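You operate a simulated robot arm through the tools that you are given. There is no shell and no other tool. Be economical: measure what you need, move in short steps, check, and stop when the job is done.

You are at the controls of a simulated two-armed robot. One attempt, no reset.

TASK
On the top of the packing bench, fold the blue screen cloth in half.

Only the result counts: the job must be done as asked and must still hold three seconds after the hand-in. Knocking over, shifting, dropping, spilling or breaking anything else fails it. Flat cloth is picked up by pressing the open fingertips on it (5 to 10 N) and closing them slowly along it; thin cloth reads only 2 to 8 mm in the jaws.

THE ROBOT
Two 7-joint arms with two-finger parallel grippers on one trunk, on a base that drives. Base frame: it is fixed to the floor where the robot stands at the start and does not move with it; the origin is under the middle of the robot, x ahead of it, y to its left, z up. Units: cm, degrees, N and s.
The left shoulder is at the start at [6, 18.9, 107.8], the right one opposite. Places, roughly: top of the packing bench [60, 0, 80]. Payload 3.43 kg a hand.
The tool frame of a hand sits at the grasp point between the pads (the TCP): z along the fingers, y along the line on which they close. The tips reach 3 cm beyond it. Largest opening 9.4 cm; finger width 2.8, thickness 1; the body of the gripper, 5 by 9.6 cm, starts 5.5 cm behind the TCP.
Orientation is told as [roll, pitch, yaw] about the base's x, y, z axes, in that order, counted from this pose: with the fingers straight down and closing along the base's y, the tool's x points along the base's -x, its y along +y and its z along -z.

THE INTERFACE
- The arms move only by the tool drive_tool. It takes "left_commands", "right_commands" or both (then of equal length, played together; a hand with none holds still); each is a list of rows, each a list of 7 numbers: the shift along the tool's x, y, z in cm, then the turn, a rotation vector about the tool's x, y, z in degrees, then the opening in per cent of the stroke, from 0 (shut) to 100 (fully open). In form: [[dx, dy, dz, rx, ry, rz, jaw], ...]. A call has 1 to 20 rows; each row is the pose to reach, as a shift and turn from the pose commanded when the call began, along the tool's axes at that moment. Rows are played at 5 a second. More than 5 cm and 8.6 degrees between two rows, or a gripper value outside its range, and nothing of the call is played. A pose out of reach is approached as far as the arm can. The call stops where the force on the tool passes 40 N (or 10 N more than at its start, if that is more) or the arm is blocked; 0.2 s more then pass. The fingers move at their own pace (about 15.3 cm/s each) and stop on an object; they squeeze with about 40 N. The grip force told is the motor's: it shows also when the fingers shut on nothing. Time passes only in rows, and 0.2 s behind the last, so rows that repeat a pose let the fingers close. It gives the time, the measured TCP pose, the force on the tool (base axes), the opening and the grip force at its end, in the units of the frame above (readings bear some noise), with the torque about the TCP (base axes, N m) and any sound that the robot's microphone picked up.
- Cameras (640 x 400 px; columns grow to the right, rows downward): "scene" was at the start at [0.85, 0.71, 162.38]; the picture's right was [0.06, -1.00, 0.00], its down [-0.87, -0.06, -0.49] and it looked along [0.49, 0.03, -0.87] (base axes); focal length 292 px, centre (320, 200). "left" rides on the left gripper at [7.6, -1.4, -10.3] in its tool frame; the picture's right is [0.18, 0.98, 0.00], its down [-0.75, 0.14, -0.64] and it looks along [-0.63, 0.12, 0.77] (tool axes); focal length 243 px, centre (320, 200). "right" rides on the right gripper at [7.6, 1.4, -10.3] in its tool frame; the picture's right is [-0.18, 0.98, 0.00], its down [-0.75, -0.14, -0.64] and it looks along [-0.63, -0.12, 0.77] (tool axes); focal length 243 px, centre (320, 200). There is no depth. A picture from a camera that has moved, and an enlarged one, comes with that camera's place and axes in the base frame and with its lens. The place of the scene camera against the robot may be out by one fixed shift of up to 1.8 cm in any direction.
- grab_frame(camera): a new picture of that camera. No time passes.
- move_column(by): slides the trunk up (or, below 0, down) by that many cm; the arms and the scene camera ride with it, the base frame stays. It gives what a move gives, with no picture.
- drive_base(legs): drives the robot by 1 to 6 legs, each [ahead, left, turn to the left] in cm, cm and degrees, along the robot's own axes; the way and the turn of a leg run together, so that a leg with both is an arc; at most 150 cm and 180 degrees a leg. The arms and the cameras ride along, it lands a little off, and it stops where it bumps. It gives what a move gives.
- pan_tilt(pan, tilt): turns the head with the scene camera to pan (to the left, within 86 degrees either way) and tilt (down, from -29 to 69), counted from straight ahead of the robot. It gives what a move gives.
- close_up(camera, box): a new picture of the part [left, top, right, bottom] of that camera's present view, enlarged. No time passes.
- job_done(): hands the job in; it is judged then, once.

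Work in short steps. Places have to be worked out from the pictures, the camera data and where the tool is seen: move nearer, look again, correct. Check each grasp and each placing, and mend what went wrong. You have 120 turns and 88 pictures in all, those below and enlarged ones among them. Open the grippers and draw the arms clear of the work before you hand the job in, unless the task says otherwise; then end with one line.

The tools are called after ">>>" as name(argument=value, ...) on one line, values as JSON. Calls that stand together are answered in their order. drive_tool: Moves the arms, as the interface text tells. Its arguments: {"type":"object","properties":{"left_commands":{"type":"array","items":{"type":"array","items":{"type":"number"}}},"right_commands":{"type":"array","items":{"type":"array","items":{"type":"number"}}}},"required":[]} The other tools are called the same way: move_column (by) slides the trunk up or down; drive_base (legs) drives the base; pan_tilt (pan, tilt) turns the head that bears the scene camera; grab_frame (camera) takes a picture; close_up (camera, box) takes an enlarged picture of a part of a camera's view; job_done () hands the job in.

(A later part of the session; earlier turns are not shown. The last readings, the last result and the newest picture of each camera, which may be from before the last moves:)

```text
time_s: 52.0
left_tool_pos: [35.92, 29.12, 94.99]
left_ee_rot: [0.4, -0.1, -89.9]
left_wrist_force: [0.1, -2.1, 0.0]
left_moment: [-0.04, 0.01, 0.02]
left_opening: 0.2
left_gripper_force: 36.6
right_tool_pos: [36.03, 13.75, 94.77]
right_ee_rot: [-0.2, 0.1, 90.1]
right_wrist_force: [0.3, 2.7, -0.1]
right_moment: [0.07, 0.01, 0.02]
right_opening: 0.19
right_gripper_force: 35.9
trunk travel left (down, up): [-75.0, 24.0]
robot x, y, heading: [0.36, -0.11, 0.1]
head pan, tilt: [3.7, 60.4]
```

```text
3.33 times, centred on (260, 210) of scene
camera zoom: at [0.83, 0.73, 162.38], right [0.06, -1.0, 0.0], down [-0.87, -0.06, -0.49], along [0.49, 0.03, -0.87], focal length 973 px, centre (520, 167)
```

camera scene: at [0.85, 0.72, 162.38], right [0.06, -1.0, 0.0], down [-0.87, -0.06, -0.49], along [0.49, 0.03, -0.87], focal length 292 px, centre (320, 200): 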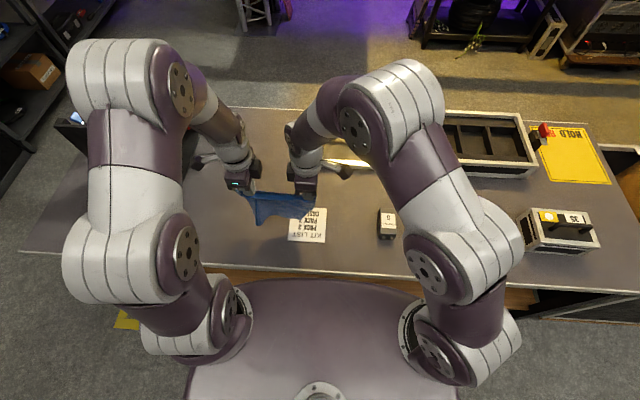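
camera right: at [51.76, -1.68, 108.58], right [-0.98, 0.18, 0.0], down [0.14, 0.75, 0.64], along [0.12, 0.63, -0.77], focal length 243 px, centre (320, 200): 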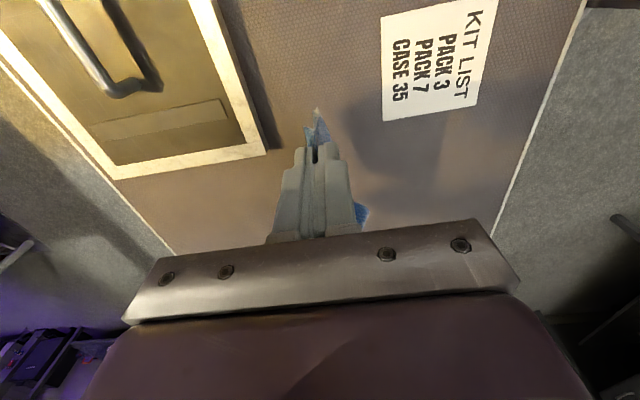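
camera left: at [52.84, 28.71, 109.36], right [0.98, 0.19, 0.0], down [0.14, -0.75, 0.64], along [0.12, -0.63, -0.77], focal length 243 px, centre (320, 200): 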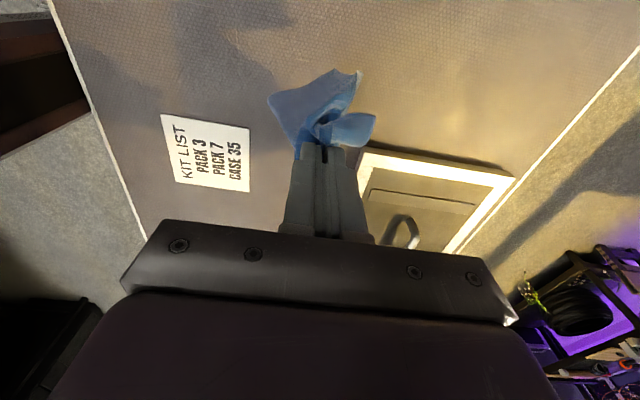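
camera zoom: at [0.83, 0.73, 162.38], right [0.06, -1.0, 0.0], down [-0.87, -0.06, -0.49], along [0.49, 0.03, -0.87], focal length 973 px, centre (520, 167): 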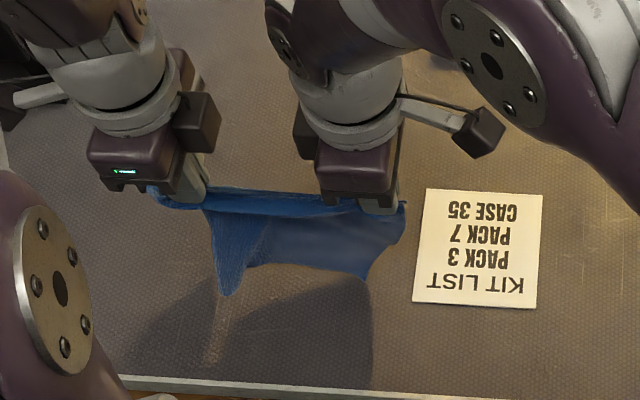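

The bottom edge now touches at x≈34 with bench free behind it. I'll move forward while lowering, then drag low to x≈57.

>>> drive_tool(left_commands=[[0, 1, 2, 0, 0, 0, 0], [0, 2.2, 4, 0, 0, 0, 0], [0, 3.5, 6, 0, 0, 0, 0], [0, 5, 7.8, 0, 0, 0, 0], [0, 6.5, 9.3, 0, 0, 0, 0], [0, 8, 10.6, 0, 0, 0, 0], [0, 9.5, 11.8, 0, 0, 0, 0], [0, 11, 12.8, 0, 0, 0, 0], [0, 12.5, 13.6, 0, 0, 0, 0], [0, 14, 14.2, 0, 0, 0, 0], [0, 15.5, 14.6, 0, 0, 0, 0], [0, 17, 14.8, 0, 0, 0, 0], [0, 18.5, 14.9, 0, 0, 0, 0], [0, 20, 15, 0, 0, 0, 0], [0, 21, 15, 0, 0, 0, 0], [0, 21, 15, 0, 0, 0, 0]], right_commands=[[0, -1, 2, 0, 0, 0, 0], [0, -2.2, 4, 0, 0, 0, 0], [0, -3.5, 6, 0, 0, 0, 0], [0, -5, 7.8, 0, 0, 0, 0], [0, -6.5, 9.3, 0, 0, 0, 0], [0, -8, 10.6, 0, 0, 0, 0], [0, -9.5, 11.8, 0, 0, 0, 0], [0, -11, 12.8, 0, 0, 0, 0], [0, -12.5, 13.6, 0, 0, 0, 0], [0, -14, 14.2, 0, 0, 0, 0], [0, -15.5, 14.6, 0, 0, 0, 0], [0, -17, 14.8, 0, 0, 0, 0], [0, -18.5, 14.9, 0, 0, 0, 0], [0, -20, 15, 0, 0, 0, 0], [0, -21, 15, 0, 0, 0, 0], [0, -21, 15, 0, 0, 0, 0]])

>>> close_up(camera="scene", box=[180, 140, 340, 260])

```text
time_s: 55.2
left_tool_pos: [56.58, 28.69, 79.91]
left_ee_rot: [-0.5, -0.4, -90.0]
left_wrist_force: [-4.7, -20.6, 2.2]
left_moment: [-0.58, 0.12, -0.1]
left_opening: 0.2
left_gripper_force: 36.7
right_tool_pos: [53.5, 12.23, 81.46]
right_ee_rot: [-0.9, -0.9, 90.0]
right_wrist_force: [4.4, 19.9, -2.2]
right_moment: [0.55, -0.14, -0.06]
right_opening: 0.17
right_gripper_force: 36.3
right hand out of reach, approached as far as the arm can: row 12, 13, 14, 15, 16
trunk travel left (down, up): [-75.0, 24.0]
robot x, y, heading: [0.43, -0.04, -0.2]
head pan, tilt: [3.7, 60.4]
stopped in row 16 (left hand): the force on the tool passed its limit (the readings are from after the stop); the commanded pose is now the measured one
```

```text
3.33 times, centred on (260, 200) of scene
camera zoom: at [0.89, 0.65, 162.38], right [0.06, -1.0, 0.0], down [-0.87, -0.06, -0.49], along [0.49, 0.03, -0.87], focal length 973 px, centre (520, 200)
```

zoom: 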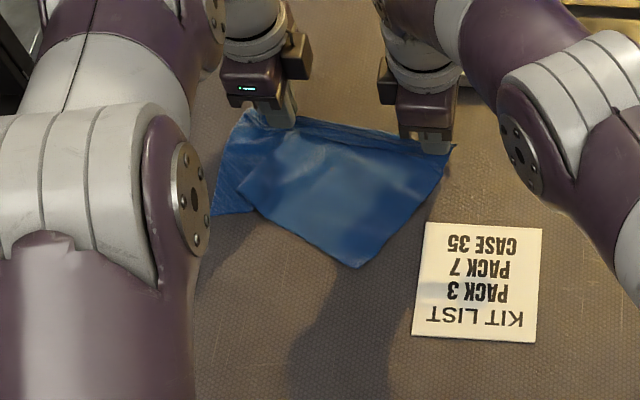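

The right arm reached its limit and tension built to 20 N, so I'll bring the left hand back to relax it and lower the right to the bench.

>>> drive_tool(left_commands=[[-0.4, -0.8, 0, 0, 0, 0, 0], [-0.8, -1.6, 0, 0, 0, 0, 0], [-1.0, -2.4, 0, 0, 0, 0, 0], [-1.0, -2.4, 0, 0, 0, 0, 0]], right_commands=[[0, 0.3, 0.4, 0, 0, 0, 0], [0, 0.6, 0.8, 0, 0, 0, 0], [0, 0.8, 1.3, 0, 0, 0, 0], [0, 0.8, 1.6, 0, 0, 0, 0]])

```text
time_s: 56.2
left_tool_pos: [54.31, 27.97, 80.18]
left_ee_rot: [-0.2, -0.1, -89.9]
left_wrist_force: [-0.9, -1.0, 0.1]
left_moment: [-0.01, 0.04, 0.0]
left_opening: 0.17
left_gripper_force: 36.8
right_tool_pos: [52.58, 11.96, 79.68]
right_ee_rot: [-0.7, -0.6, 89.9]
right_wrist_force: [0.6, 0.9, 0.2]
right_moment: [0.02, 0.03, 0.01]
right_opening: 0.16
right_gripper_force: 36.4
trunk travel left (down, up): [-75.0, 24.0]
robot x, y, heading: [-0.43, -0.25, -0.0]
head pan, tilt: [3.7, 60.4]
```

Tension is gone. I'll release only the right hand and lift it, keeping the left as an anchor, so I can see the near-right corner and drag it straight.

>>> drive_tool(right_commands=[[0, 0, 0, 0, 0, 0, 5], [0, 0, 0, 0, 0, 0, 12], [0, 0, 0, 0, 0, 0, 22], [0, 0, -1, 0, 0, 0, 25], [0, 0, -4, 0, 0, 0, 25], [2, 2, -8, 0, 0, 0, 25], [5, 5, -10, 0, 0, 0, 25], [9, 8, -10, 0, 0, 0, 10], [13, 10, -10, 0, 0, 0, 0], [15, 12, -10, 0, 0, 0, 0], [15, 12, -10, 0, 0, 0, 0]])

>>> close_up(camera="scene", box=[180, 140, 340, 260])

```text
time_s: 58.6
left_tool_pos: [54.41, 27.92, 79.95]
left_ee_rot: [-0.2, -0.2, -89.9]
left_wrist_force: [-0.1, 0.2, 0.8]
left_moment: [0.04, -0.04, 0.04]
left_opening: 0.18
left_gripper_force: 36.2
right_tool_pos: [40.63, -3.12, 89.36]
right_ee_rot: [-0.6, -0.5, 90.0]
right_wrist_force: [-0.5, 0.2, -0.5]
right_moment: [-0.01, -0.02, 0.02]
right_opening: 0.0
right_gripper_force: 32.9
trunk travel left (down, up): [-75.0, 24.0]
robot x, y, heading: [0.16, 0.03, 0.1]
head pan, tilt: [3.7, 60.4]
```

```text
3.33 times, centred on (260, 200) of scene
camera zoom: at [0.91, 0.74, 162.38], right [0.06, -1.0, 0.0], down [-0.87, -0.06, -0.49], along [0.49, 0.03, -0.87], focal length 973 px, centre (520, 200)
```

zoom: 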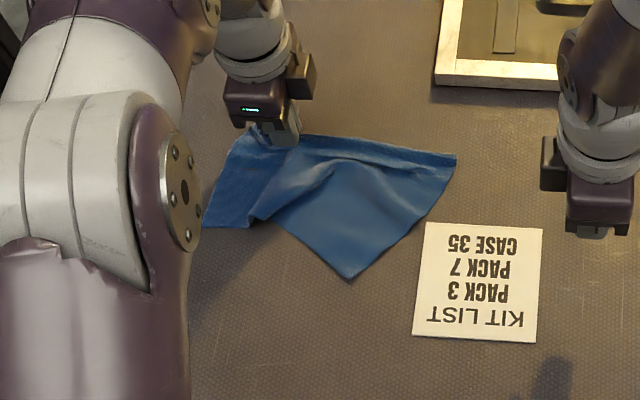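

The near-right corner D lies at about (39,19.4) and the far-right corner C at (54,10.6). I'll press the closed right fingertips just inside D to drag it outward; first I move over it.

>>> drive_tool(right_commands=[[-4, 0, 0, 0, 0, 0, 0], [-8, 0, 0, 0, 0, 0, 0], [-12, 0, 0, 0, 0, 0, 0], [-16, 0.2, 1, 0, 0, 0, 0], [-19, 0.3, 3, 0, 0, 0, 0], [-21.3, 0.4, 6, 0, 0, 0, 0], [-21.3, 0.4, 8.5, 0, 0, 0, 0], [-21.3, 0.4, 9.6, 0, 0, 0, 0], [-21.3, 0.4, 9.8, 0, 0, 0, 0]])

>>> grab_frame(camera="right")

```text
time_s: 60.6
left_tool_pos: [54.32, 27.89, 80.04]
left_ee_rot: [-0.2, -0.3, -89.9]
left_wrist_force: [-0.2, 0.5, -0.8]
left_moment: [-0.01, 0.04, -0.01]
left_opening: 0.21
left_gripper_force: 36.5
right_tool_pos: [40.31, 18.31, 79.79]
right_ee_rot: [-0.7, -0.5, 90.0]
right_wrist_force: [-0.6, -0.2, -0.1]
right_moment: [-0.02, -0.01, 0.02]
right_opening: 0.01
right_gripper_force: 33.1
trunk travel left (down, up): [-75.0, 24.0]
robot x, y, heading: [0.23, 0.3, -0.2]
head pan, tilt: [3.7, 60.4]
```

```text
25 pictures are left
camera right: at [38.86, 10.72, 89.93], right [-0.98, 0.18, -0.01], down [0.13, 0.75, 0.65], along [0.13, 0.64, -0.76], focal length 243 px, centre (320, 200)
```

right: 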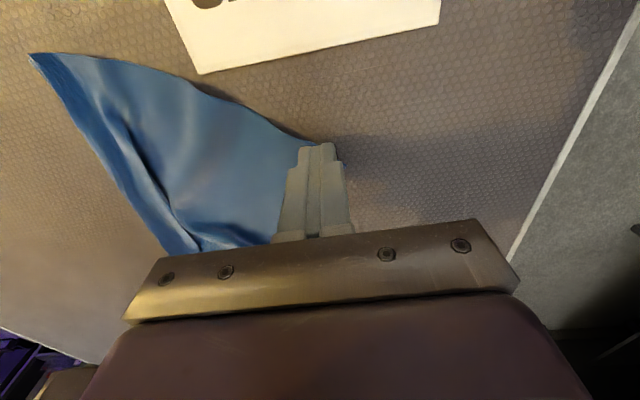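

The tip is right on corner D, so I'll press down.

>>> drive_tool(right_commands=[[0, 0, 0.35, 0, 0, 0, 0], [0, 0, 0.5, 0, 0, 0, 0], [0, 0, 0.5, 0, 0, 0, 0]])

```text
time_s: 61.5
left_tool_pos: [54.36, 27.79, 79.97]
left_ee_rot: [-0.2, -0.3, -90.0]
left_wrist_force: [0.1, 0.0, 0.2]
left_moment: [-0.01, -0.01, 0.0]
left_opening: 0.18
left_gripper_force: 36.5
right_tool_pos: [40.44, 18.27, 79.25]
right_ee_rot: [-0.7, -0.6, 89.9]
right_wrist_force: [0.1, 0.0, -0.4]
right_moment: [-0.01, -0.01, -0.01]
right_opening: 0.0
right_gripper_force: 33.2
trunk travel left (down, up): [-75.0, 24.0]
robot x, y, heading: [-0.02, 0.09, 0.1]
head pan, tilt: [3.7, 60.4]
```

Not touching yet; I'll press a little more.

>>> drive_tool(right_commands=[[0, 0, 0.1, 0, 0, 0, 0], [0, 0, 0.17, 0, 0, 0, 0]])

```text
time_s: 62.0
left_tool_pos: [54.45, 27.91, 79.96]
left_ee_rot: [-0.2, -0.3, -89.9]
left_wrist_force: [0.3, 0.4, -0.1]
left_moment: [0.01, -0.02, 0.01]
left_opening: 0.19
left_gripper_force: 36.8
right_tool_pos: [40.23, 18.34, 79.1]
right_ee_rot: [-0.8, -0.4, 90.1]
right_wrist_force: [-0.2, 0.1, 0.0]
right_moment: [0.02, 0.01, 0.01]
right_opening: 0.0
right_gripper_force: 33.0
trunk travel left (down, up): [-75.0, 24.0]
robot x, y, heading: [0.21, 0.01, 0.0]
head pan, tilt: [3.7, 60.4]
```

>>> drive_tool(right_commands=[[0, 0, 0.06, 0, 0, 0, 0], [0, 0, 0.12, 0, 0, 0, 0]])

```text
time_s: 62.6
left_tool_pos: [54.33, 27.89, 80.01]
left_ee_rot: [-0.2, -0.2, -89.9]
left_wrist_force: [-1.1, 0.5, 0.1]
left_moment: [0.0, 0.03, 0.01]
left_opening: 0.2
left_gripper_force: 36.9
right_tool_pos: [40.31, 18.35, 79.19]
right_ee_rot: [-0.7, -0.7, 90.0]
right_wrist_force: [0.7, 1.0, 7.5]
right_moment: [0.05, 0.04, -0.01]
right_opening: 0.0
right_gripper_force: 33.2
trunk travel left (down, up): [-75.0, 24.0]
robot x, y, heading: [-0.02, -0.02, -0.1]
head pan, tilt: [3.7, 60.4]
```

Pressing with 7.5 N now. I'll drag D slowly toward the robot and to the right, staying off the paper.

>>> drive_tool(right_commands=[[0.5, 0.5, 0, 0, 0, 0, 0], [1, 1, 0, 0, 0, 0, 0], [1.5, 1.5, 0, 0, 0, 0, 0], [2, 2, 0, 0, 0, 0, 0], [2.5, 2.5, 0, 0, 0, 0, 0], [3, 3, 0, 0, 0, 0, 0], [3.5, 3.5, 0, 0, 0, 0, 0], [4, 4, 0, 0, 0, 0, 0], [4, 4.5, 0, 0, 0, 0, 0], [4, 4.5, 0, 0, 0, 0, 0]])

>>> close_up(camera="scene", box=[180, 140, 340, 260])

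```text
time_s: 64.8
left_tool_pos: [54.21, 27.88, 80.02]
left_ee_rot: [-0.3, -0.2, -90.0]
left_wrist_force: [-4.1, -2.5, 0.0]
left_moment: [-0.1, 0.13, -0.06]
left_opening: 0.21
left_gripper_force: 36.7
right_tool_pos: [35.77, 14.44, 79.25]
right_ee_rot: [-0.9, -0.8, 89.9]
right_wrist_force: [10.0, 3.1, 37.9]
right_moment: [0.29, -0.35, -0.05]
right_opening: 0.0
right_gripper_force: 32.8
trunk travel left (down, up): [-75.0, 24.0]
robot x, y, heading: [-0.35, 0.16, -0.1]
head pan, tilt: [3.7, 60.4]
```

```text
3.33 times, centred on (260, 200) of scene
camera zoom: at [0.65, 0.57, 162.41], right [0.06, -1.0, 0.0], down [-0.87, -0.06, -0.5], along [0.49, 0.03, -0.87], focal length 973 px, centre (520, 200)
```

zoom: 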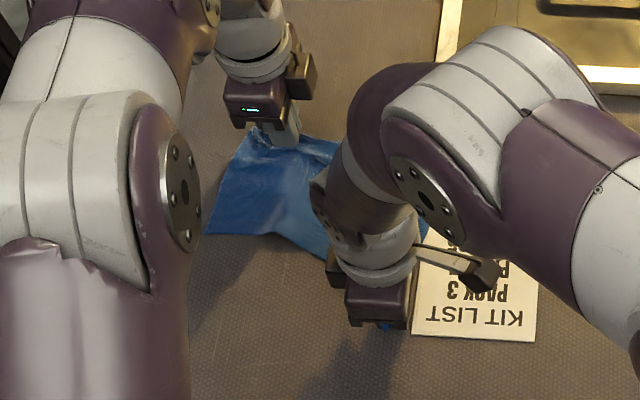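

The drag worked: D followed and the cloth is taut to the left grip. I'll lift the right hand straight up and clear it to view the result.

>>> drive_tool(right_commands=[[0, 0, -0.4, 0, 0, 0, 0], [0, 0, -3, 0, 0, 0, 0], [0, 0, -7, 0, 0, 0, 0], [4, 0, -10, 0, 0, 0, 0], [8, -1, -10, 0, 0, 0, 0], [12, -2, -10, 0, 0, 0, 0], [16, -3, -10, 0, 0, 0, 0], [18, -3, -10, 0, 0, 0, 0]])

>>> close_up(camera="scene", box=[180, 140, 340, 260])

```text
time_s: 66.7
left_tool_pos: [54.29, 27.95, 79.93]
left_ee_rot: [-0.2, -0.2, -89.9]
left_wrist_force: [-0.2, 0.0, 0.3]
left_moment: [-0.03, 0.0, 0.01]
left_opening: 0.2
left_gripper_force: 36.3
right_tool_pos: [38.58, -3.95, 88.75]
right_ee_rot: [-0.7, -0.6, 90.0]
right_wrist_force: [0.3, 0.5, 0.3]
right_moment: [-0.03, 0.0, 0.01]
right_opening: 0.0
right_gripper_force: 33.1
trunk travel left (down, up): [-75.0, 24.0]
robot x, y, heading: [-0.21, -0.2, -0.0]
head pan, tilt: [3.7, 60.4]
```

```text
3.33 times, centred on (260, 200) of scene
camera zoom: at [0.84, 0.71, 162.38], right [0.06, -1.0, 0.0], down [-0.87, -0.06, -0.49], along [0.49, 0.03, -0.87], focal length 973 px, centre (520, 200)
```

zoom: 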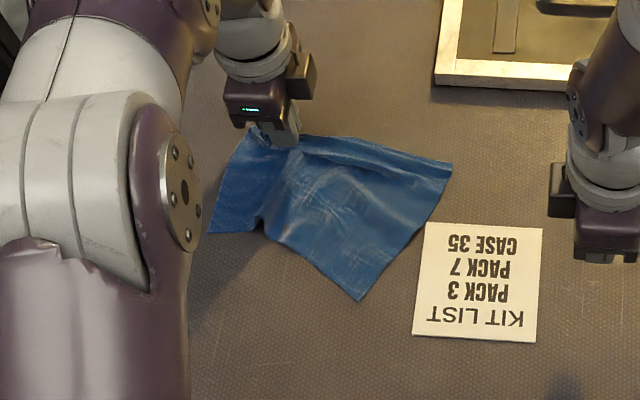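

D is at about (37,18) and C at (52,11); the left side still has a pleat with A at (43.3,34.2). Now I'll release the left hand and bring its closed tips over A.

>>> drive_tool(left_commands=[[0, 0, 0, 0, 0, 0, 5], [0, 0, 0, 0, 0, 0, 12], [0, 0, 0, 0, 0, 0, 24], [0, 0, -1, 0, 0, 0, 26], [0, 0, -4, 0, 0, 0, 26], [1.5, -3, -6, 0, 0, 0, 10], [3, -6, -6, 0, 0, 0, 0], [4.5, -9, -6, 0, 0, 0, 0], [5.3, -10.1, -4, 0, 0, 0, 0], [5.3, -10.1, -1, 0, 0, 0, 0], [5.3, -10.1, 0.2, 0, 0, 0, 0], [5.3, -10.1, 0.3, 0, 0, 0, 0]])

>>> grab_frame(camera="left")

```text
time_s: 69.2
left_tool_pos: [44.07, 33.15, 79.69]
left_ee_rot: [-0.1, -0.2, -89.8]
left_wrist_force: [0.1, -0.8, 0.4]
left_moment: [-0.02, 0.01, 0.0]
left_opening: 0.0
left_gripper_force: 32.4
right_tool_pos: [38.51, -3.87, 88.81]
right_ee_rot: [-0.7, -0.5, 90.0]
right_wrist_force: [0.6, 0.4, -0.6]
right_moment: [0.05, 0.0, 0.03]
right_opening: 0.0
right_gripper_force: 32.7
trunk travel left (down, up): [-75.0, 24.0]
robot x, y, heading: [0.21, 0.14, -0.1]
head pan, tilt: [3.7, 60.4]
```

```text
22 pictures are left
camera left: at [42.78, 40.8, 90.09], right [0.98, 0.19, 0.0], down [0.14, -0.75, 0.64], along [0.12, -0.63, -0.76], focal length 243 px, centre (320, 200)
```

left: 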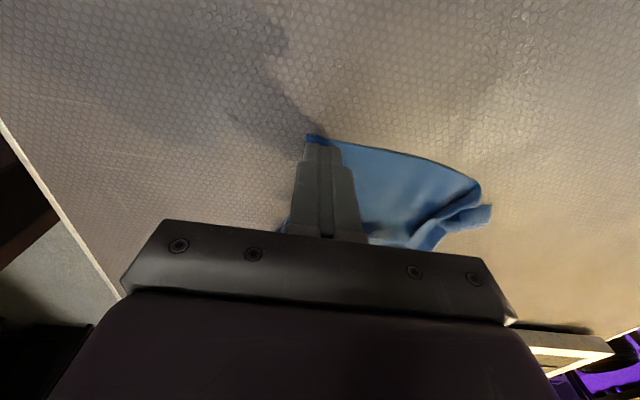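

Tip is on corner A with B at about (57.5,31). I'll press.

>>> drive_tool(left_commands=[[0, 0, 0.3, 0, 0, 0, 0], [0, 0, 0.55, 0, 0, 0, 0], [0, 0, 0.55, 0, 0, 0, 0]])

```text
time_s: 70.0
left_tool_pos: [44.25, 33.13, 79.22]
left_ee_rot: [-0.2, -0.1, -89.9]
left_wrist_force: [-0.1, 0.0, -0.1]
left_moment: [0.02, 0.0, 0.0]
left_opening: 0.0
left_gripper_force: 33.2
right_tool_pos: [38.52, -3.82, 88.94]
right_ee_rot: [-0.7, -0.4, 89.9]
right_wrist_force: [0.4, -0.4, 0.3]
right_moment: [0.02, -0.01, 0.01]
right_opening: 0.0
right_gripper_force: 33.2
trunk travel left (down, up): [-75.0, 24.0]
robot x, y, heading: [-0.3, 0.16, 0.3]
head pan, tilt: [3.7, 60.4]
```

>>> drive_tool(left_commands=[[0, 0, 0.12, 0, 0, 0, 0], [0, 0, 0.22, 0, 0, 0, 0]])

```text
time_s: 70.7
left_tool_pos: [44.33, 33.18, 79.02]
left_ee_rot: [0.1, -0.3, -89.9]
left_wrist_force: [-2.1, 0.8, 14.3]
left_moment: [0.05, 0.09, 0.03]
left_opening: 0.0
left_gripper_force: 33.1
right_tool_pos: [38.42, -3.84, 88.97]
right_ee_rot: [-0.8, -0.6, 90.1]
right_wrist_force: [-0.2, 0.5, 0.1]
right_moment: [0.0, -0.01, 0.01]
right_opening: 0.0
right_gripper_force: 32.5
trunk travel left (down, up): [-75.0, 24.0]
robot x, y, heading: [-0.02, -0.03, 0.3]
head pan, tilt: [3.7, 60.4]
```

The left presses with 14 N. I'll ease slightly and drag A toward the robot and to the left.

>>> drive_tool(left_commands=[[0.4, -0.5, -0.05, 0, 0, 0, 0], [0.8, -1, -0.06, 0, 0, 0, 0], [1.2, -1.5, -0.07, 0, 0, 0, 0], [1.6, -2, -0.08, 0, 0, 0, 0], [2, -2.5, -0.08, 0, 0, 0, 0], [2.4, -3, -0.09, 0, 0, 0, 0], [2.8, -3.5, -0.1, 0, 0, 0, 0], [3.2, -4, -0.1, 0, 0, 0, 0], [3.6, -4.5, -0.1, 0, 0, 0, 0], [4, -5, -0.1, 0, 0, 0, 0]])

>>> close_up(camera="scene", box=[180, 140, 340, 260])

```text
time_s: 72.8
left_tool_pos: [39.26, 37.08, 79.14]
left_ee_rot: [-0.1, -0.2, -90.0]
left_wrist_force: [2.6, -2.7, 16.3]
left_moment: [-0.08, -0.11, -0.01]
left_opening: 0.0
left_gripper_force: 32.8
right_tool_pos: [38.44, -3.99, 88.81]
right_ee_rot: [-0.8, -0.7, 90.1]
right_wrist_force: [0.6, 0.3, -0.2]
right_moment: [0.02, 0.03, 0.0]
right_opening: 0.03
right_gripper_force: 32.7
trunk travel left (down, up): [-75.0, 24.0]
robot x, y, heading: [-0.14, -0.19, 0.1]
head pan, tilt: [3.7, 60.4]
```

```text
3.33 times, centred on (260, 200) of scene
camera zoom: at [0.72, 0.54, 162.39], right [0.06, -1.0, 0.0], down [-0.87, -0.06, -0.5], along [0.49, 0.03, -0.87], focal length 973 px, centre (520, 200)
```

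zoom: 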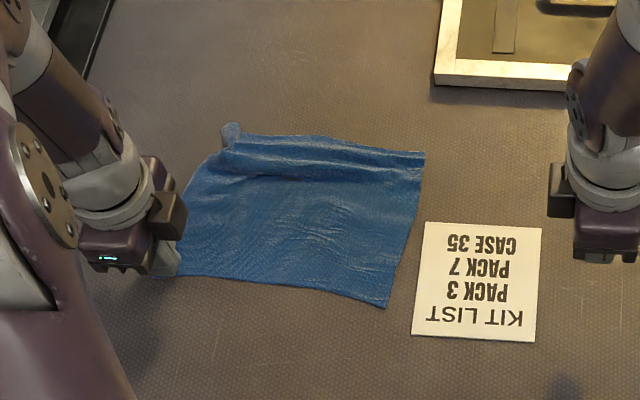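

The cloth is now nearly flat, with A at about (38,38), D (36,15.5) and C (54,14); only the far strip has ridges. The reach there is marginal, so I'll lift both hands and drive the base 18 cm left, parallel to the bench.

>>> drive_tool(left_commands=[[0, 0, -1, 0, 0, 0, 0], [0, 0, -4, 0, 0, 0, 0], [-1, 0, -8, 0, 0, 0, 0], [-4, 0, -12, 0, 0, 0, 0], [-7, 0, -15, 0, 0, 0, 0], [-8, 0, -16, 0, 0, 0, 0]], right_commands=[[0, 0, -1, 0, 0, 0, 0], [0, 0, -3, 0, 0, 0, 0], [0, 0, -5, 0, 0, 0, 0], [0, 0, -6, 0, 0, 0, 0], [0, 0, -6, 0, 0, 0, 0], [0, 0, -6, 0, 0, 0, 0]])

>>> drive_base(legs=[[0, 18, 0]])

>>> grab_frame(camera="scene")

```text
time_s: 74.2
left_tool_pos: [39.34, 29.23, 95.14]
left_ee_rot: [-0.2, -0.3, -89.9]
left_wrist_force: [0.5, 0.2, -0.5]
left_moment: [0.01, -0.01, 0.0]
left_opening: 0.0
left_gripper_force: 33.0
right_tool_pos: [38.46, -3.99, 94.91]
right_ee_rot: [-0.7, -0.4, 90.2]
right_wrist_force: [-0.1, 0.9, -0.5]
right_moment: [0.0, -0.02, 0.03]
right_opening: 0.0
right_gripper_force: 33.3
trunk travel left (down, up): [-75.0, 24.0]
robot x, y, heading: [0.04, -0.11, -0.0]
head pan, tilt: [3.7, 60.4]
```

```text
time_s: 75.8
left_tool_pos: [39.32, 47.25, 95.02]
left_ee_rot: [-0.2, -0.3, -89.9]
left_wrist_force: [-0.8, 0.6, 0.0]
left_moment: [-0.01, 0.04, -0.01]
left_opening: 0.0
left_gripper_force: 32.9
right_tool_pos: [38.47, 14.09, 94.92]
right_ee_rot: [-0.6, -0.6, 89.9]
right_wrist_force: [0.1, -0.6, 0.4]
right_moment: [0.01, -0.01, 0.01]
right_opening: 0.0
right_gripper_force: 33.6
trunk travel left (down, up): [-75.0, 24.0]
robot x, y, heading: [-0.07, 18.16, -0.3]
head pan, tilt: [3.7, 60.4]
```

```text
20 pictures are left
camera scene: at [0.86, 18.9, 162.38], right [0.06, -1.0, 0.0], down [-0.87, -0.05, -0.49], along [0.49, 0.03, -0.87], focal length 292 px, centre (320, 200)
```

scene: 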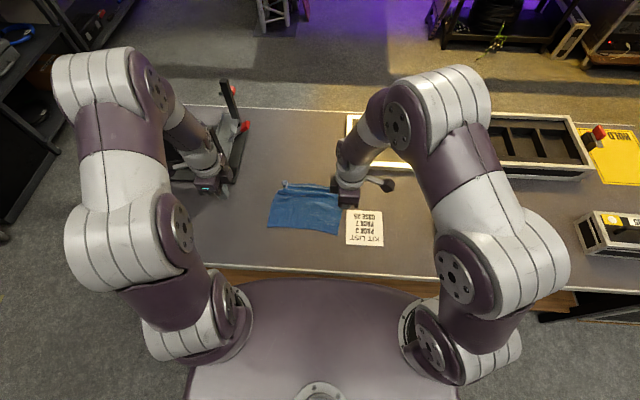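

The base moved without a bump. I'll enlarge the cloth.

>>> close_up(camera="scene", box=[256, 168, 352, 240])

```text
5.56 times, centred on (304, 204) of scene
camera zoom: at [0.86, 18.9, 162.38], right [0.06, -1.0, 0.0], down [-0.87, -0.05, -0.49], along [0.49, 0.03, -0.87], focal length 1622 px, centre (409, 178)
```

zoom: 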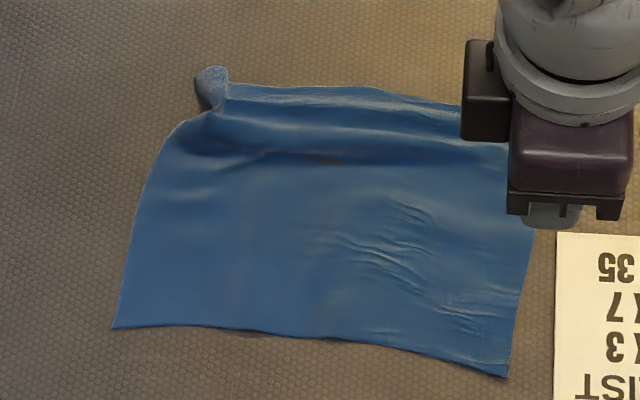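

Depth now measures about 17.5 cm with a ridge 3 cm inside the far edge and corner B curled in. I'll place closed tips of both hands on the far edge, at y≈32 and y≈18.5, to drag it outward.

>>> drive_tool(left_commands=[[-3, 3, 0, 0, 0, 0, 0], [-6, 6, 1, 0, 0, 0, 0], [-9, 9, 3, 0, 0, 0, 0], [-12, 12, 6, 0, 0, 0, 0], [-15.2, 14.7, 9, 0, 0, 0, 0], [-15.2, 14.7, 12, 0, 0, 0, 0], [-15.2, 14.7, 14.5, 0, 0, 0, 0], [-15.2, 14.7, 15.2, 0, 0, 0, 0], [-15.2, 14.7, 15.2, 0, 0, 0, 0]], right_commands=[[-1, -3, 0, 0, 0, 0, 0], [-2, -6, 1, 0, 0, 0, 0], [-3, -9, 3, 0, 0, 0, 0], [-4, -12, 6, 0, 0, 0, 0], [-4.4, -14.8, 9, 0, 0, 0, 0], [-4.4, -14.8, 12, 0, 0, 0, 0], [-4.4, -14.8, 14.5, 0, 0, 0, 0], [-4.4, -14.8, 15.1, 0, 0, 0, 0], [-4.4, -14.8, 15.1, 0, 0, 0, 0]])

>>> grab_frame(camera="left")

```text
refused: row 4 steps farther than a row can; nothing moved
```

```text
18 pictures are left
camera left: at [37.91, 54.93, 105.47], right [0.98, 0.18, 0.0], down [0.14, -0.75, 0.64], along [0.12, -0.63, -0.76], focal length 243 px, centre (320, 200)
```

left: 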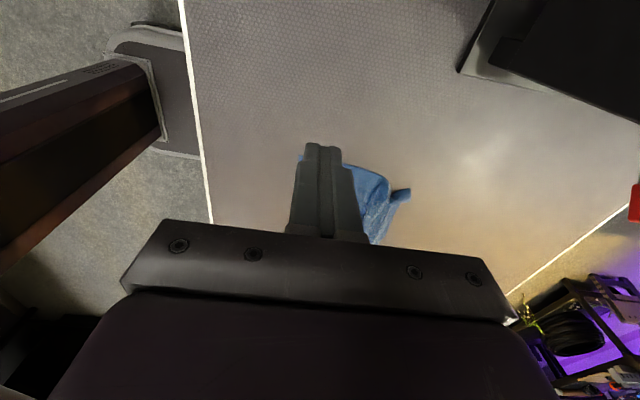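

One step was too long, so I'll resend with shorter ones.

>>> drive_tool(left_commands=[[-2, 2, 0, 0, 0, 0, 0], [-4, 4, 0.5, 0, 0, 0, 0], [-6.5, 6.5, 1, 0, 0, 0, 0], [-9, 9, 2, 0, 0, 0, 0], [-11.5, 11.5, 4, 0, 0, 0, 0], [-13.5, 13.5, 6, 0, 0, 0, 0], [-15.2, 14.7, 9, 0, 0, 0, 0], [-15.2, 14.7, 12, 0, 0, 0, 0], [-15.2, 14.7, 14.5, 0, 0, 0, 0], [-15.2, 14.7, 15.2, 0, 0, 0, 0], [-15.2, 14.7, 15.2, 0, 0, 0, 0]], right_commands=[[-1, -2, 0, 0, 0, 0, 0], [-1.5, -4, 0.5, 0, 0, 0, 0], [-2, -6.5, 1, 0, 0, 0, 0], [-3, -9, 2, 0, 0, 0, 0], [-4, -11.5, 4, 0, 0, 0, 0], [-4.4, -13.5, 6, 0, 0, 0, 0], [-4.4, -14.8, 9, 0, 0, 0, 0], [-4.4, -14.8, 12, 0, 0, 0, 0], [-4.4, -14.8, 14.5, 0, 0, 0, 0], [-4.4, -14.8, 15.1, 0, 0, 0, 0], [-4.4, -14.8, 15.1, 0, 0, 0, 0]])

>>> grab_frame(camera="left")

```text
time_s: 78.2
left_tool_pos: [54.08, 32.18, 80.08]
left_ee_rot: [-0.2, -0.3, -90.0]
left_wrist_force: [0.3, -0.4, -0.3]
left_moment: [0.0, 0.01, 0.01]
left_opening: 0.02
left_gripper_force: 33.1
right_tool_pos: [53.5, 18.69, 79.91]
right_ee_rot: [-0.7, -0.5, 90.0]
right_wrist_force: [-0.3, 1.2, -0.2]
right_moment: [0.0, -0.04, -0.04]
right_opening: 0.0
right_gripper_force: 33.0
trunk travel left (down, up): [-75.0, 24.0]
robot x, y, heading: [0.22, 17.99, -0.2]
head pan, tilt: [3.7, 60.4]
```

```text
17 pictures are left
camera left: at [52.61, 39.66, 90.37], right [0.98, 0.18, 0.0], down [0.14, -0.75, 0.64], along [0.12, -0.63, -0.76], focal length 243 px, centre (320, 200)
```

left: 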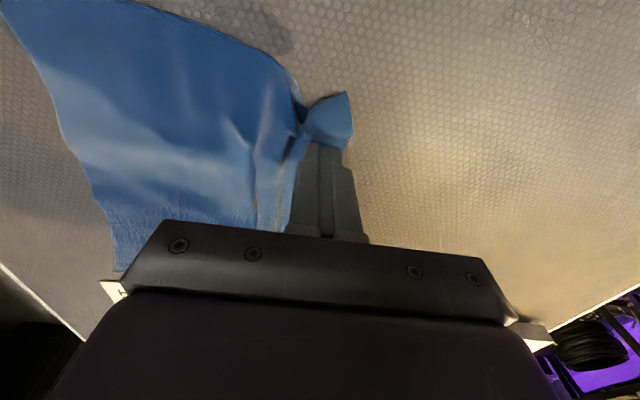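

The B flap isn't folded, just gathered at a waist by the old pinch. I'll put the left tip on the flap at (54.8,33.8) and press both hands.

>>> drive_tool(left_commands=[[1.6, 0.7, 0, 0, 0, 0, 0], [1.6, 0.7, 0.5, 0, 0, 0, 0], [1.6, 0.7, 0.85, 0, 0, 0, 0], [1.6, 0.7, 0.98, 0, 0, 0, 0], [1.6, 0.7, 0.98, 0, 0, 0, 0]], right_commands=[[0, 0, 0, 0, 0, 0, 0], [0, 0, 0.3, 0, 0, 0, 0], [0, 0, 0.6, 0, 0, 0, 0], [0, 0, 0.72, 0, 0, 0, 0], [0, 0, 0.72, 0, 0, 0, 0]])

```text
time_s: 79.4
left_tool_pos: [54.74, 33.58, 79.08]
left_ee_rot: [0.1, -0.2, -89.9]
left_wrist_force: [0.1, 0.6, 19.2]
left_moment: [0.25, 0.1, -0.04]
left_opening: 0.02
left_gripper_force: 32.4
right_tool_pos: [53.32, 18.79, 79.43]
right_ee_rot: [-0.8, -0.6, 89.9]
right_wrist_force: [0.0, -0.4, 0.6]
right_moment: [-0.03, 0.0, 0.02]
right_opening: 0.0
right_gripper_force: 32.6
trunk travel left (down, up): [-75.0, 24.0]
robot x, y, heading: [-0.38, 18.13, -0.1]
head pan, tilt: [3.7, 60.4]
```

Left is at 19 N and right isn't touching, so I'll adjust both.

>>> drive_tool(left_commands=[[0, 0, -0.08, 0, 0, 0, 0], [0, 0, -0.08, 0, 0, 0, 0], [0, 0, -0.08, 0, 0, 0, 0]], right_commands=[[0, 0, 0.15, 0, 0, 0, 0], [0, 0, 0.28, 0, 0, 0, 0], [0, 0, 0.3, 0, 0, 0, 0]])

```text
time_s: 80.2
left_tool_pos: [54.66, 33.7, 79.11]
left_ee_rot: [0.0, -0.2, -90.0]
left_wrist_force: [2.6, -0.6, 16.5]
left_moment: [0.16, 0.04, -0.04]
left_opening: 0.0
left_gripper_force: 32.9
right_tool_pos: [53.32, 18.65, 78.99]
right_ee_rot: [-0.9, -0.6, 90.0]
right_wrist_force: [-0.5, 0.5, 6.2]
right_moment: [-0.09, 0.0, 0.04]
right_opening: 0.01
right_gripper_force: 32.5
trunk travel left (down, up): [-75.0, 24.0]
robot x, y, heading: [0.2, 18.16, -0.1]
head pan, tilt: [3.7, 60.4]
```

Contact is fine on both. I'll drag the two far points outward about 2 cm.

>>> drive_tool(left_commands=[[0.4, 0.4, -0.02, 0, 0, 0, 0], [0.8, 0.8, -0.03, 0, 0, 0, 0], [1.2, 1.2, -0.04, 0, 0, 0, 0], [1.6, 1.6, -0.04, 0, 0, 0, 0], [2.0, 2.0, -0.04, 0, 0, 0, 0], [2.2, 2.3, -0.04, 0, 0, 0, 0], [2.2, 2.3, -0.04, 0, 0, 0, 0]], right_commands=[[0.2, -0.4, 0.03, 0, 0, 0, 0], [0.4, -0.8, 0.03, 0, 0, 0, 0], [0.6, -1.2, 0.03, 0, 0, 0, 0], [0.8, -1.6, 0.03, 0, 0, 0, 0], [1, -2, 0.03, 0, 0, 0, 0], [1, -2.3, 0.03, 0, 0, 0, 0], [1, -2.3, 0.03, 0, 0, 0, 0]])

>>> drive_tool(left_commands=[[0, 0, -1, 0, 0, 0, 0], [0, 0, -4, 0, 0, 0, 0], [2, 0, -8, 0, 0, 0, 0], [5, 0, -11, 0, 0, 0, 0], [8, 0, -13, 0, 0, 0, 0], [11, 0, -14, 0, 0, 0, 0]], right_commands=[[0, 0, -1, 0, 0, 0, 0], [0, 0, -4, 0, 0, 0, 0], [3, 0, -7, 0, 0, 0, 0], [7, 0, -9, 0, 0, 0, 0], [11, 0, -11, 0, 0, 0, 0], [15, 0, -12, 0, 0, 0, 0]])

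>>> close_up(camera="scene", box=[256, 168, 352, 240])

```text
time_s: 81.8
left_tool_pos: [56.9, 35.87, 79.18]
left_ee_rot: [-0.1, -0.2, -90.0]
left_wrist_force: [0.4, -4.3, 7.2]
left_moment: [-0.09, 0.1, 0.03]
left_opening: 0.01
left_gripper_force: 33.1
right_tool_pos: [55.66, 17.75, 79.12]
right_ee_rot: [-0.9, -0.7, 89.9]
right_wrist_force: [-3.1, 4.0, 17.9]
right_moment: [-0.04, 0.15, -0.08]
right_opening: 0.0
right_gripper_force: 32.9
trunk travel left (down, up): [-75.0, 24.0]
robot x, y, heading: [0.01, 18.21, 0.1]
head pan, tilt: [3.7, 60.4]
```

```text
time_s: 83.2
left_tool_pos: [56.89, 46.83, 92.84]
left_ee_rot: [-0.2, -0.2, -89.9]
left_wrist_force: [0.0, -0.4, 0.1]
left_moment: [0.0, 0.01, 0.01]
left_opening: 0.03
left_gripper_force: 33.0
right_tool_pos: [55.77, 2.29, 90.6]
right_ee_rot: [-0.7, -0.5, 90.0]
right_wrist_force: [0.1, -1.6, -0.1]
right_moment: [0.01, -0.02, -0.02]
right_opening: 0.0
right_gripper_force: 33.6
trunk travel left (down, up): [-75.0, 24.0]
robot x, y, heading: [-0.24, 18.31, -0.2]
head pan, tilt: [3.7, 60.4]
```

```text
5.56 times, centred on (304, 204) of scene
camera zoom: at [0.89, 18.85, 162.38], right [0.06, -1.0, 0.0], down [-0.87, -0.05, -0.49], along [0.49, 0.03, -0.87], focal length 1622 px, centre (409, 178)
```

zoom: 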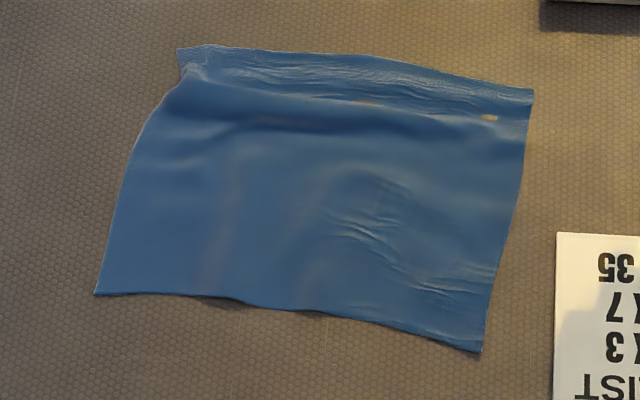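

The cloth now lies flat and clear of the paper, with A (40,39.5), B (57.4,36.9), C (55.7,14.1) and D (37.7,16.7). I'll fold the near edge away from the robot, pinching only a narrow strip (1.8 cm jaws) at the edge near A and D.

>>> drive_tool(left_commands=[[-1.5, -2.5, 0, 0, 0, 0, 10], [-3, -5, 0, 0, 0, 0, 19], [-4.5, -7.5, 0, 0, 0, 0, 19], [-6, -10, 1, 0, 0, 0, 19], [-8, -12.5, 2, 0, 0, 0, 19], [-9.5, -14.5, 4, 0, 0, 0, 19], [-10.3, -15.9, 6.5, 0, 0, 0, 19], [-10.3, -15.9, 9, 0, 0, 0, 19], [-10.3, -15.9, 11, 0, 0, 0, 19], [-10.3, -15.9, 12.3, 0, 0, 0, 19], [-10.3, -15.9, 12.3, 0, 0, 0, 19]], right_commands=[[-2, 2.5, 0, 0, 0, 0, 10], [-4.5, 5, 0, 0, 0, 0, 19], [-7, 7.5, 0, 0, 0, 0, 19], [-9.5, 10, 0, 0, 0, 0, 19], [-12, 12.5, 0.5, 0, 0, 0, 19], [-14.5, 14.5, 2, 0, 0, 0, 19], [-17.2, 16.3, 4, 0, 0, 0, 19], [-17.2, 16.3, 6.5, 0, 0, 0, 19], [-17.2, 16.3, 9, 0, 0, 0, 19], [-17.2, 16.3, 10, 0, 0, 0, 19], [-17.2, 16.3, 10, 0, 0, 0, 19]])

>>> grab_frame(camera="left")

>>> grab_frame(camera="right")

```text
time_s: 85.6
left_tool_pos: [41.22, 36.42, 80.77]
left_ee_rot: [-0.3, -0.2, -90.0]
left_wrist_force: [-0.2, 0.4, 0.2]
left_moment: [0.0, 0.02, 0.0]
left_opening: 1.8
left_gripper_force: 0.2
right_tool_pos: [39.57, 19.92, 80.73]
right_ee_rot: [-0.7, -0.6, 89.9]
right_wrist_force: [0.3, 0.7, -0.9]
right_moment: [0.0, -0.03, 0.0]
right_opening: 1.8
right_gripper_force: 0.0
trunk travel left (down, up): [-75.0, 24.0]
robot x, y, heading: [0.26, 18.14, -0.2]
head pan, tilt: [3.7, 60.4]
```

```text
15 pictures are left
camera left: at [39.79, 44.18, 91.13], right [0.98, 0.18, 0.0], down [0.14, -0.75, 0.64], along [0.12, -0.63, -0.76], focal length 243 px, centre (320, 200)
```

left: 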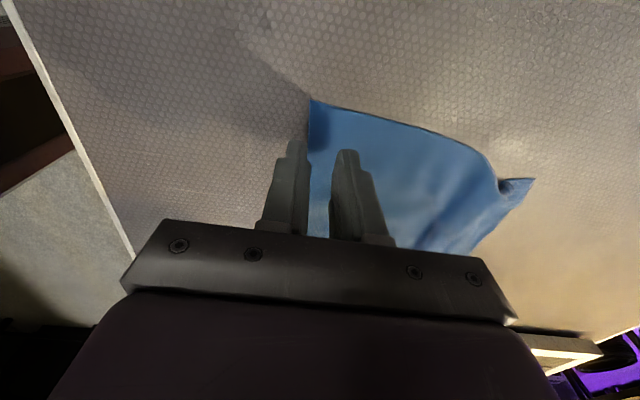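

```text
14 pictures are left
camera right: at [37.93, 12.32, 90.83], right [-0.98, 0.19, -0.01], down [0.13, 0.75, 0.65], along [0.13, 0.64, -0.76], focal length 243 px, centre (320, 200)
```

right: 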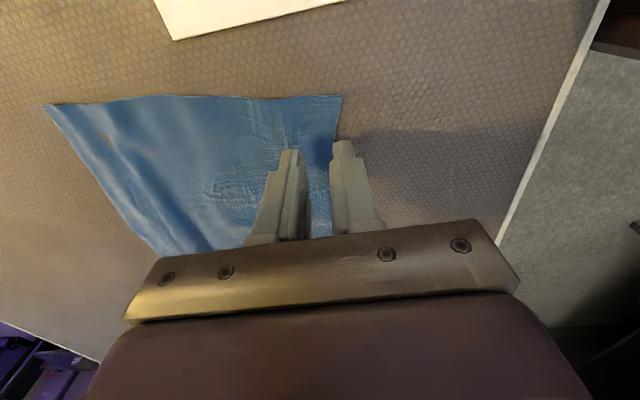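

Both jaws straddle the near edge just right. I'll descend to near contact.

>>> drive_tool(left_commands=[[0.3, 0, 0.8, 0, 0, 0, 19], [0.5, 0, 1.35, 0, 0, 0, 19], [0.5, 0, 1.55, 0, 0, 0, 19]], right_commands=[[0.3, 0, 0.8, 0, 0, 0, 19], [0.5, 0, 1.35, 0, 0, 0, 19], [0.5, 0, 1.55, 0, 0, 0, 19]])

```text
time_s: 86.4
left_tool_pos: [41.16, 37.06, 79.23]
left_ee_rot: [-0.2, -0.2, -90.1]
left_wrist_force: [0.2, 0.0, 1.0]
left_moment: [0.0, -0.02, -0.01]
left_opening: 1.81
left_gripper_force: 0.0
right_tool_pos: [39.62, 19.46, 79.29]
right_ee_rot: [-0.7, -0.4, 89.9]
right_wrist_force: [0.0, -0.2, -0.4]
right_moment: [0.02, 0.0, -0.01]
right_opening: 1.82
right_gripper_force: 0.1
trunk travel left (down, up): [-75.0, 24.0]
robot x, y, heading: [0.04, 18.25, -0.3]
head pan, tilt: [3.7, 60.4]
```

Still just above; I'll creep down.

>>> drive_tool(left_commands=[[0, 0, 0.1, 0, 0, 0, 19], [0, 0, 0.2, 0, 0, 0, 19], [0, 0, 0.2, 0, 0, 0, 19]], right_commands=[[0, 0, 0.12, 0, 0, 0, 19], [0, 0, 0.24, 0, 0, 0, 19], [0, 0, 0.24, 0, 0, 0, 19]])

```text
time_s: 87.2
left_tool_pos: [41.02, 37.02, 79.05]
left_ee_rot: [0.0, -0.3, -90.0]
left_wrist_force: [1.0, -0.9, 7.0]
left_moment: [0.06, -0.11, -0.02]
left_opening: 1.82
left_gripper_force: 0.4
right_tool_pos: [39.45, 19.54, 79.16]
right_ee_rot: [-0.9, -0.5, 90.0]
right_wrist_force: [0.5, -2.2, 19.2]
right_moment: [-0.19, 0.16, 0.0]
right_opening: 1.72
right_gripper_force: 0.1
trunk travel left (down, up): [-75.0, 24.0]
robot x, y, heading: [0.16, 18.14, -0.1]
head pan, tilt: [3.7, 60.4]
```

Left is at 7 N; I'll ease the right by 0.1 cm and close both slowly.

>>> drive_tool(left_commands=[[0, 0, 0, 0, 0, 0, 19], [0, 0, 0, 0, 0, 0, 18], [0, 0, 0, 0, 0, 0, 16], [0, 0, 0, 0, 0, 0, 14], [0, 0, 0, 0, 0, 0, 12], [0, 0, 0, 0, 0, 0, 10], [0, 0, 0, 0, 0, 0, 8], [0, 0, 0, 0, 0, 0, 6], [0, 0, 0, 0, 0, 0, 4], [0, 0, 0, 0, 0, 0, 2], [0, 0, 0, 0, 0, 0, 0], [0, 0, 0, 0, 0, 0, 0], [0, 0, 0, 0, 0, 0, 0]], right_commands=[[0, 0, -0.1, 0, 0, 0, 19], [0, 0, -0.1, 0, 0, 0, 18], [0, 0, -0.1, 0, 0, 0, 16], [0, 0, -0.1, 0, 0, 0, 14], [0, 0, -0.1, 0, 0, 0, 12], [0, 0, -0.1, 0, 0, 0, 10], [0, 0, -0.1, 0, 0, 0, 8], [0, 0, -0.1, 0, 0, 0, 6], [0, 0, -0.1, 0, 0, 0, 4], [0, 0, -0.1, 0, 0, 0, 2], [0, 0, -0.1, 0, 0, 0, 0], [0, 0, -0.1, 0, 0, 0, 0], [0, 0, -0.1, 0, 0, 0, 0]])

```text
time_s: 90.0
left_tool_pos: [40.98, 36.98, 79.17]
left_ee_rot: [-0.1, -0.2, -89.9]
left_wrist_force: [3.9, 0.5, 21.5]
left_moment: [0.18, -0.25, -0.01]
left_opening: 0.18
left_gripper_force: 36.7
right_tool_pos: [39.31, 19.42, 79.05]
right_ee_rot: [-0.8, -0.6, 90.0]
right_wrist_force: [-0.7, 1.0, 7.8]
right_moment: [-0.04, 0.08, -0.03]
right_opening: 0.19
right_gripper_force: 36.8
trunk travel left (down, up): [-75.0, 24.0]
robot x, y, heading: [-0.29, 18.08, -0.1]
head pan, tilt: [3.7, 60.4]
```

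Both hold the edge (0.18 cm). Now I'll swing the near edge over in a semicircle of 7 cm radius toward the far edge.

>>> drive_tool(left_commands=[[0, 0.24, -1.84, 0, 0, 0, 0], [-0.1, 0.95, -3.55, 0, 0, 0, 0], [-0.2, 2.1, -5, 0, 0, 0, 0], [-0.3, 3.55, -6.15, 0, 0, 0, 0], [-0.45, 5.26, -6.86, 0, 0, 0, 0], [-0.6, 7.1, -7.1, 0, 0, 0, 0], [-0.75, 8.94, -6.86, 0, 0, 0, 0], [-0.9, 10.65, -6.15, 0, 0, 0, 0], [-1.0, 12.1, -5, 0, 0, 0, 0], [-1.1, 13.25, -3.55, 0, 0, 0, 0], [-1.2, 13.96, -2, 0, 0, 0, 0], [-1.2, 14.2, -0.9, 0, 0, 0, 0], [-1.2, 14.2, -0.9, 0, 0, 0, 0]], right_commands=[[0, -0.24, -1.84, 0, 0, 0, 0], [0.1, -0.95, -3.55, 0, 0, 0, 0], [0.2, -2.1, -5, 0, 0, 0, 0], [0.3, -3.6, -6.2, 0, 0, 0, 0], [0.45, -5.35, -6.95, 0, 0, 0, 0], [0.6, -7.2, -7.2, 0, 0, 0, 0], [0.75, -9.05, -6.95, 0, 0, 0, 0], [0.9, -10.8, -6.2, 0, 0, 0, 0], [1.0, -12.3, -5, 0, 0, 0, 0], [1.1, -13.45, -3.55, 0, 0, 0, 0], [1.2, -14.1, -2, 0, 0, 0, 0], [1.2, -14.4, -0.9, 0, 0, 0, 0], [1.2, -14.4, -0.9, 0, 0, 0, 0]])

>>> close_up(camera="scene", box=[240, 140, 368, 236])

```text
time_s: 92.8
left_tool_pos: [55.26, 35.96, 79.84]
left_ee_rot: [-0.2, -0.2, -89.9]
left_wrist_force: [-0.5, -0.6, 0.5]
left_moment: [-0.03, -0.01, -0.02]
left_opening: 0.2
left_gripper_force: 37.2
right_tool_pos: [53.88, 18.13, 80.14]
right_ee_rot: [-0.7, -0.5, 89.8]
right_wrist_force: [0.5, 2.1, 0.1]
right_moment: [0.03, 0.01, -0.04]
right_opening: 0.18
right_gripper_force: 36.4
trunk travel left (down, up): [-75.0, 24.0]
robot x, y, heading: [-0.34, 18.15, -0.1]
head pan, tilt: [3.7, 60.4]
```

```text
4.17 times, centred on (304, 188) of scene
camera zoom: at [0.84, 18.88, 162.38], right [0.06, -1.0, 0.0], down [-0.87, -0.05, -0.49], along [0.49, 0.03, -0.87], focal length 1216 px, centre (387, 250)
```

zoom: 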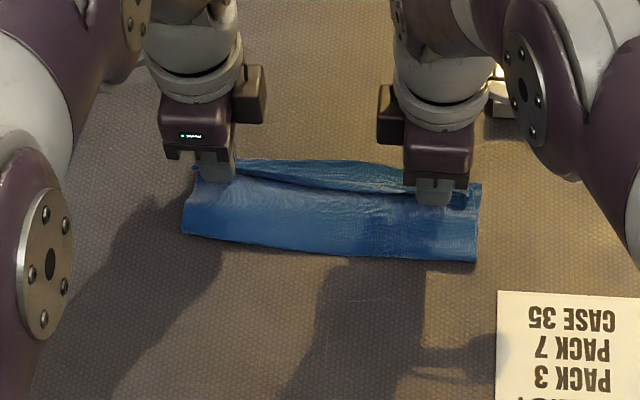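

That's a neat fold so far. I'll lower 0.5 cm, open slowly and rise straight up.

>>> drive_tool(left_commands=[[0, 0.2, 0.3, 0, 0, 0, 0], [0, 0.3, 0.5, 0, 0, 0, 0], [0, 0.3, 0.5, 0, 0, 0, 4], [0, 0.3, 0.5, 0, 0, 0, 9], [0, 0.3, 0.5, 0, 0, 0, 15], [0, 0.3, 0.5, 0, 0, 0, 20], [0, 0.3, 0.2, 0, 0, 0, 22], [0, 0.3, -1, 0, 0, 0, 22], [0, 0.3, -4, 0, 0, 0, 22], [3, 0, -8, 0, 0, 0, 22], [7, 0, -10, 0, 0, 0, 10], [10, 0, -12, 0, 0, 0, 0]], right_commands=[[0, -0.2, 0.3, 0, 0, 0, 0], [0, -0.3, 0.6, 0, 0, 0, 0], [0, -0.3, 0.6, 0, 0, 0, 4], [0, -0.3, 0.6, 0, 0, 0, 9], [0, -0.3, 0.6, 0, 0, 0, 15], [0, -0.3, 0.6, 0, 0, 0, 20], [0, -0.3, 0.2, 0, 0, 0, 22], [0, -0.3, -1, 0, 0, 0, 22], [0, -0.3, -4, 0, 0, 0, 22], [3, 0, -8, 0, 0, 0, 22], [7, 0, -10, 0, 0, 0, 10], [11, 0, -12, 0, 0, 0, 0]])

>>> close_up(camera="scene", box=[264, 168, 344, 218])

```text
time_s: 95.4
left_tool_pos: [55.09, 46.0, 92.01]
left_ee_rot: [-0.1, -0.2, -90.0]
left_wrist_force: [-0.9, 0.6, -0.1]
left_moment: [-0.01, -0.02, 0.0]
left_opening: 0.0
left_gripper_force: 32.3
right_tool_pos: [53.75, 7.24, 92.06]
right_ee_rot: [-0.6, -0.7, 90.0]
right_wrist_force: [-0.9, 0.2, 0.0]
right_moment: [0.02, 0.01, 0.01]
right_opening: 0.0
right_gripper_force: 33.0
trunk travel left (down, up): [-75.0, 24.0]
robot x, y, heading: [0.11, 18.41, -0.2]
head pan, tilt: [3.7, 60.4]
```

```text
8.00 times, centred on (304, 193) of scene
camera zoom: at [0.74, 18.82, 162.38], right [0.06, -1.0, 0.0], down [-0.87, -0.05, -0.49], along [0.49, 0.03, -0.87], focal length 2335 px, centre (448, 256)
```

zoom: 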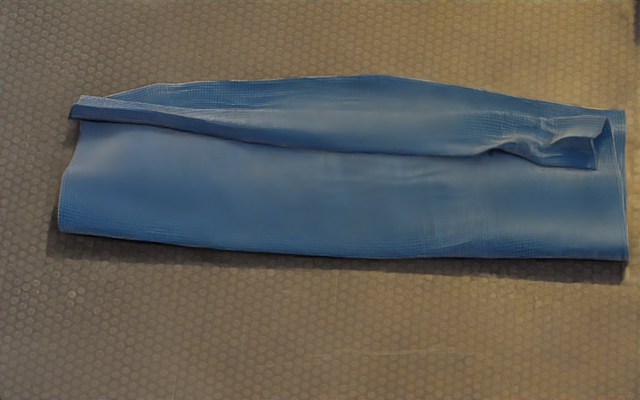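

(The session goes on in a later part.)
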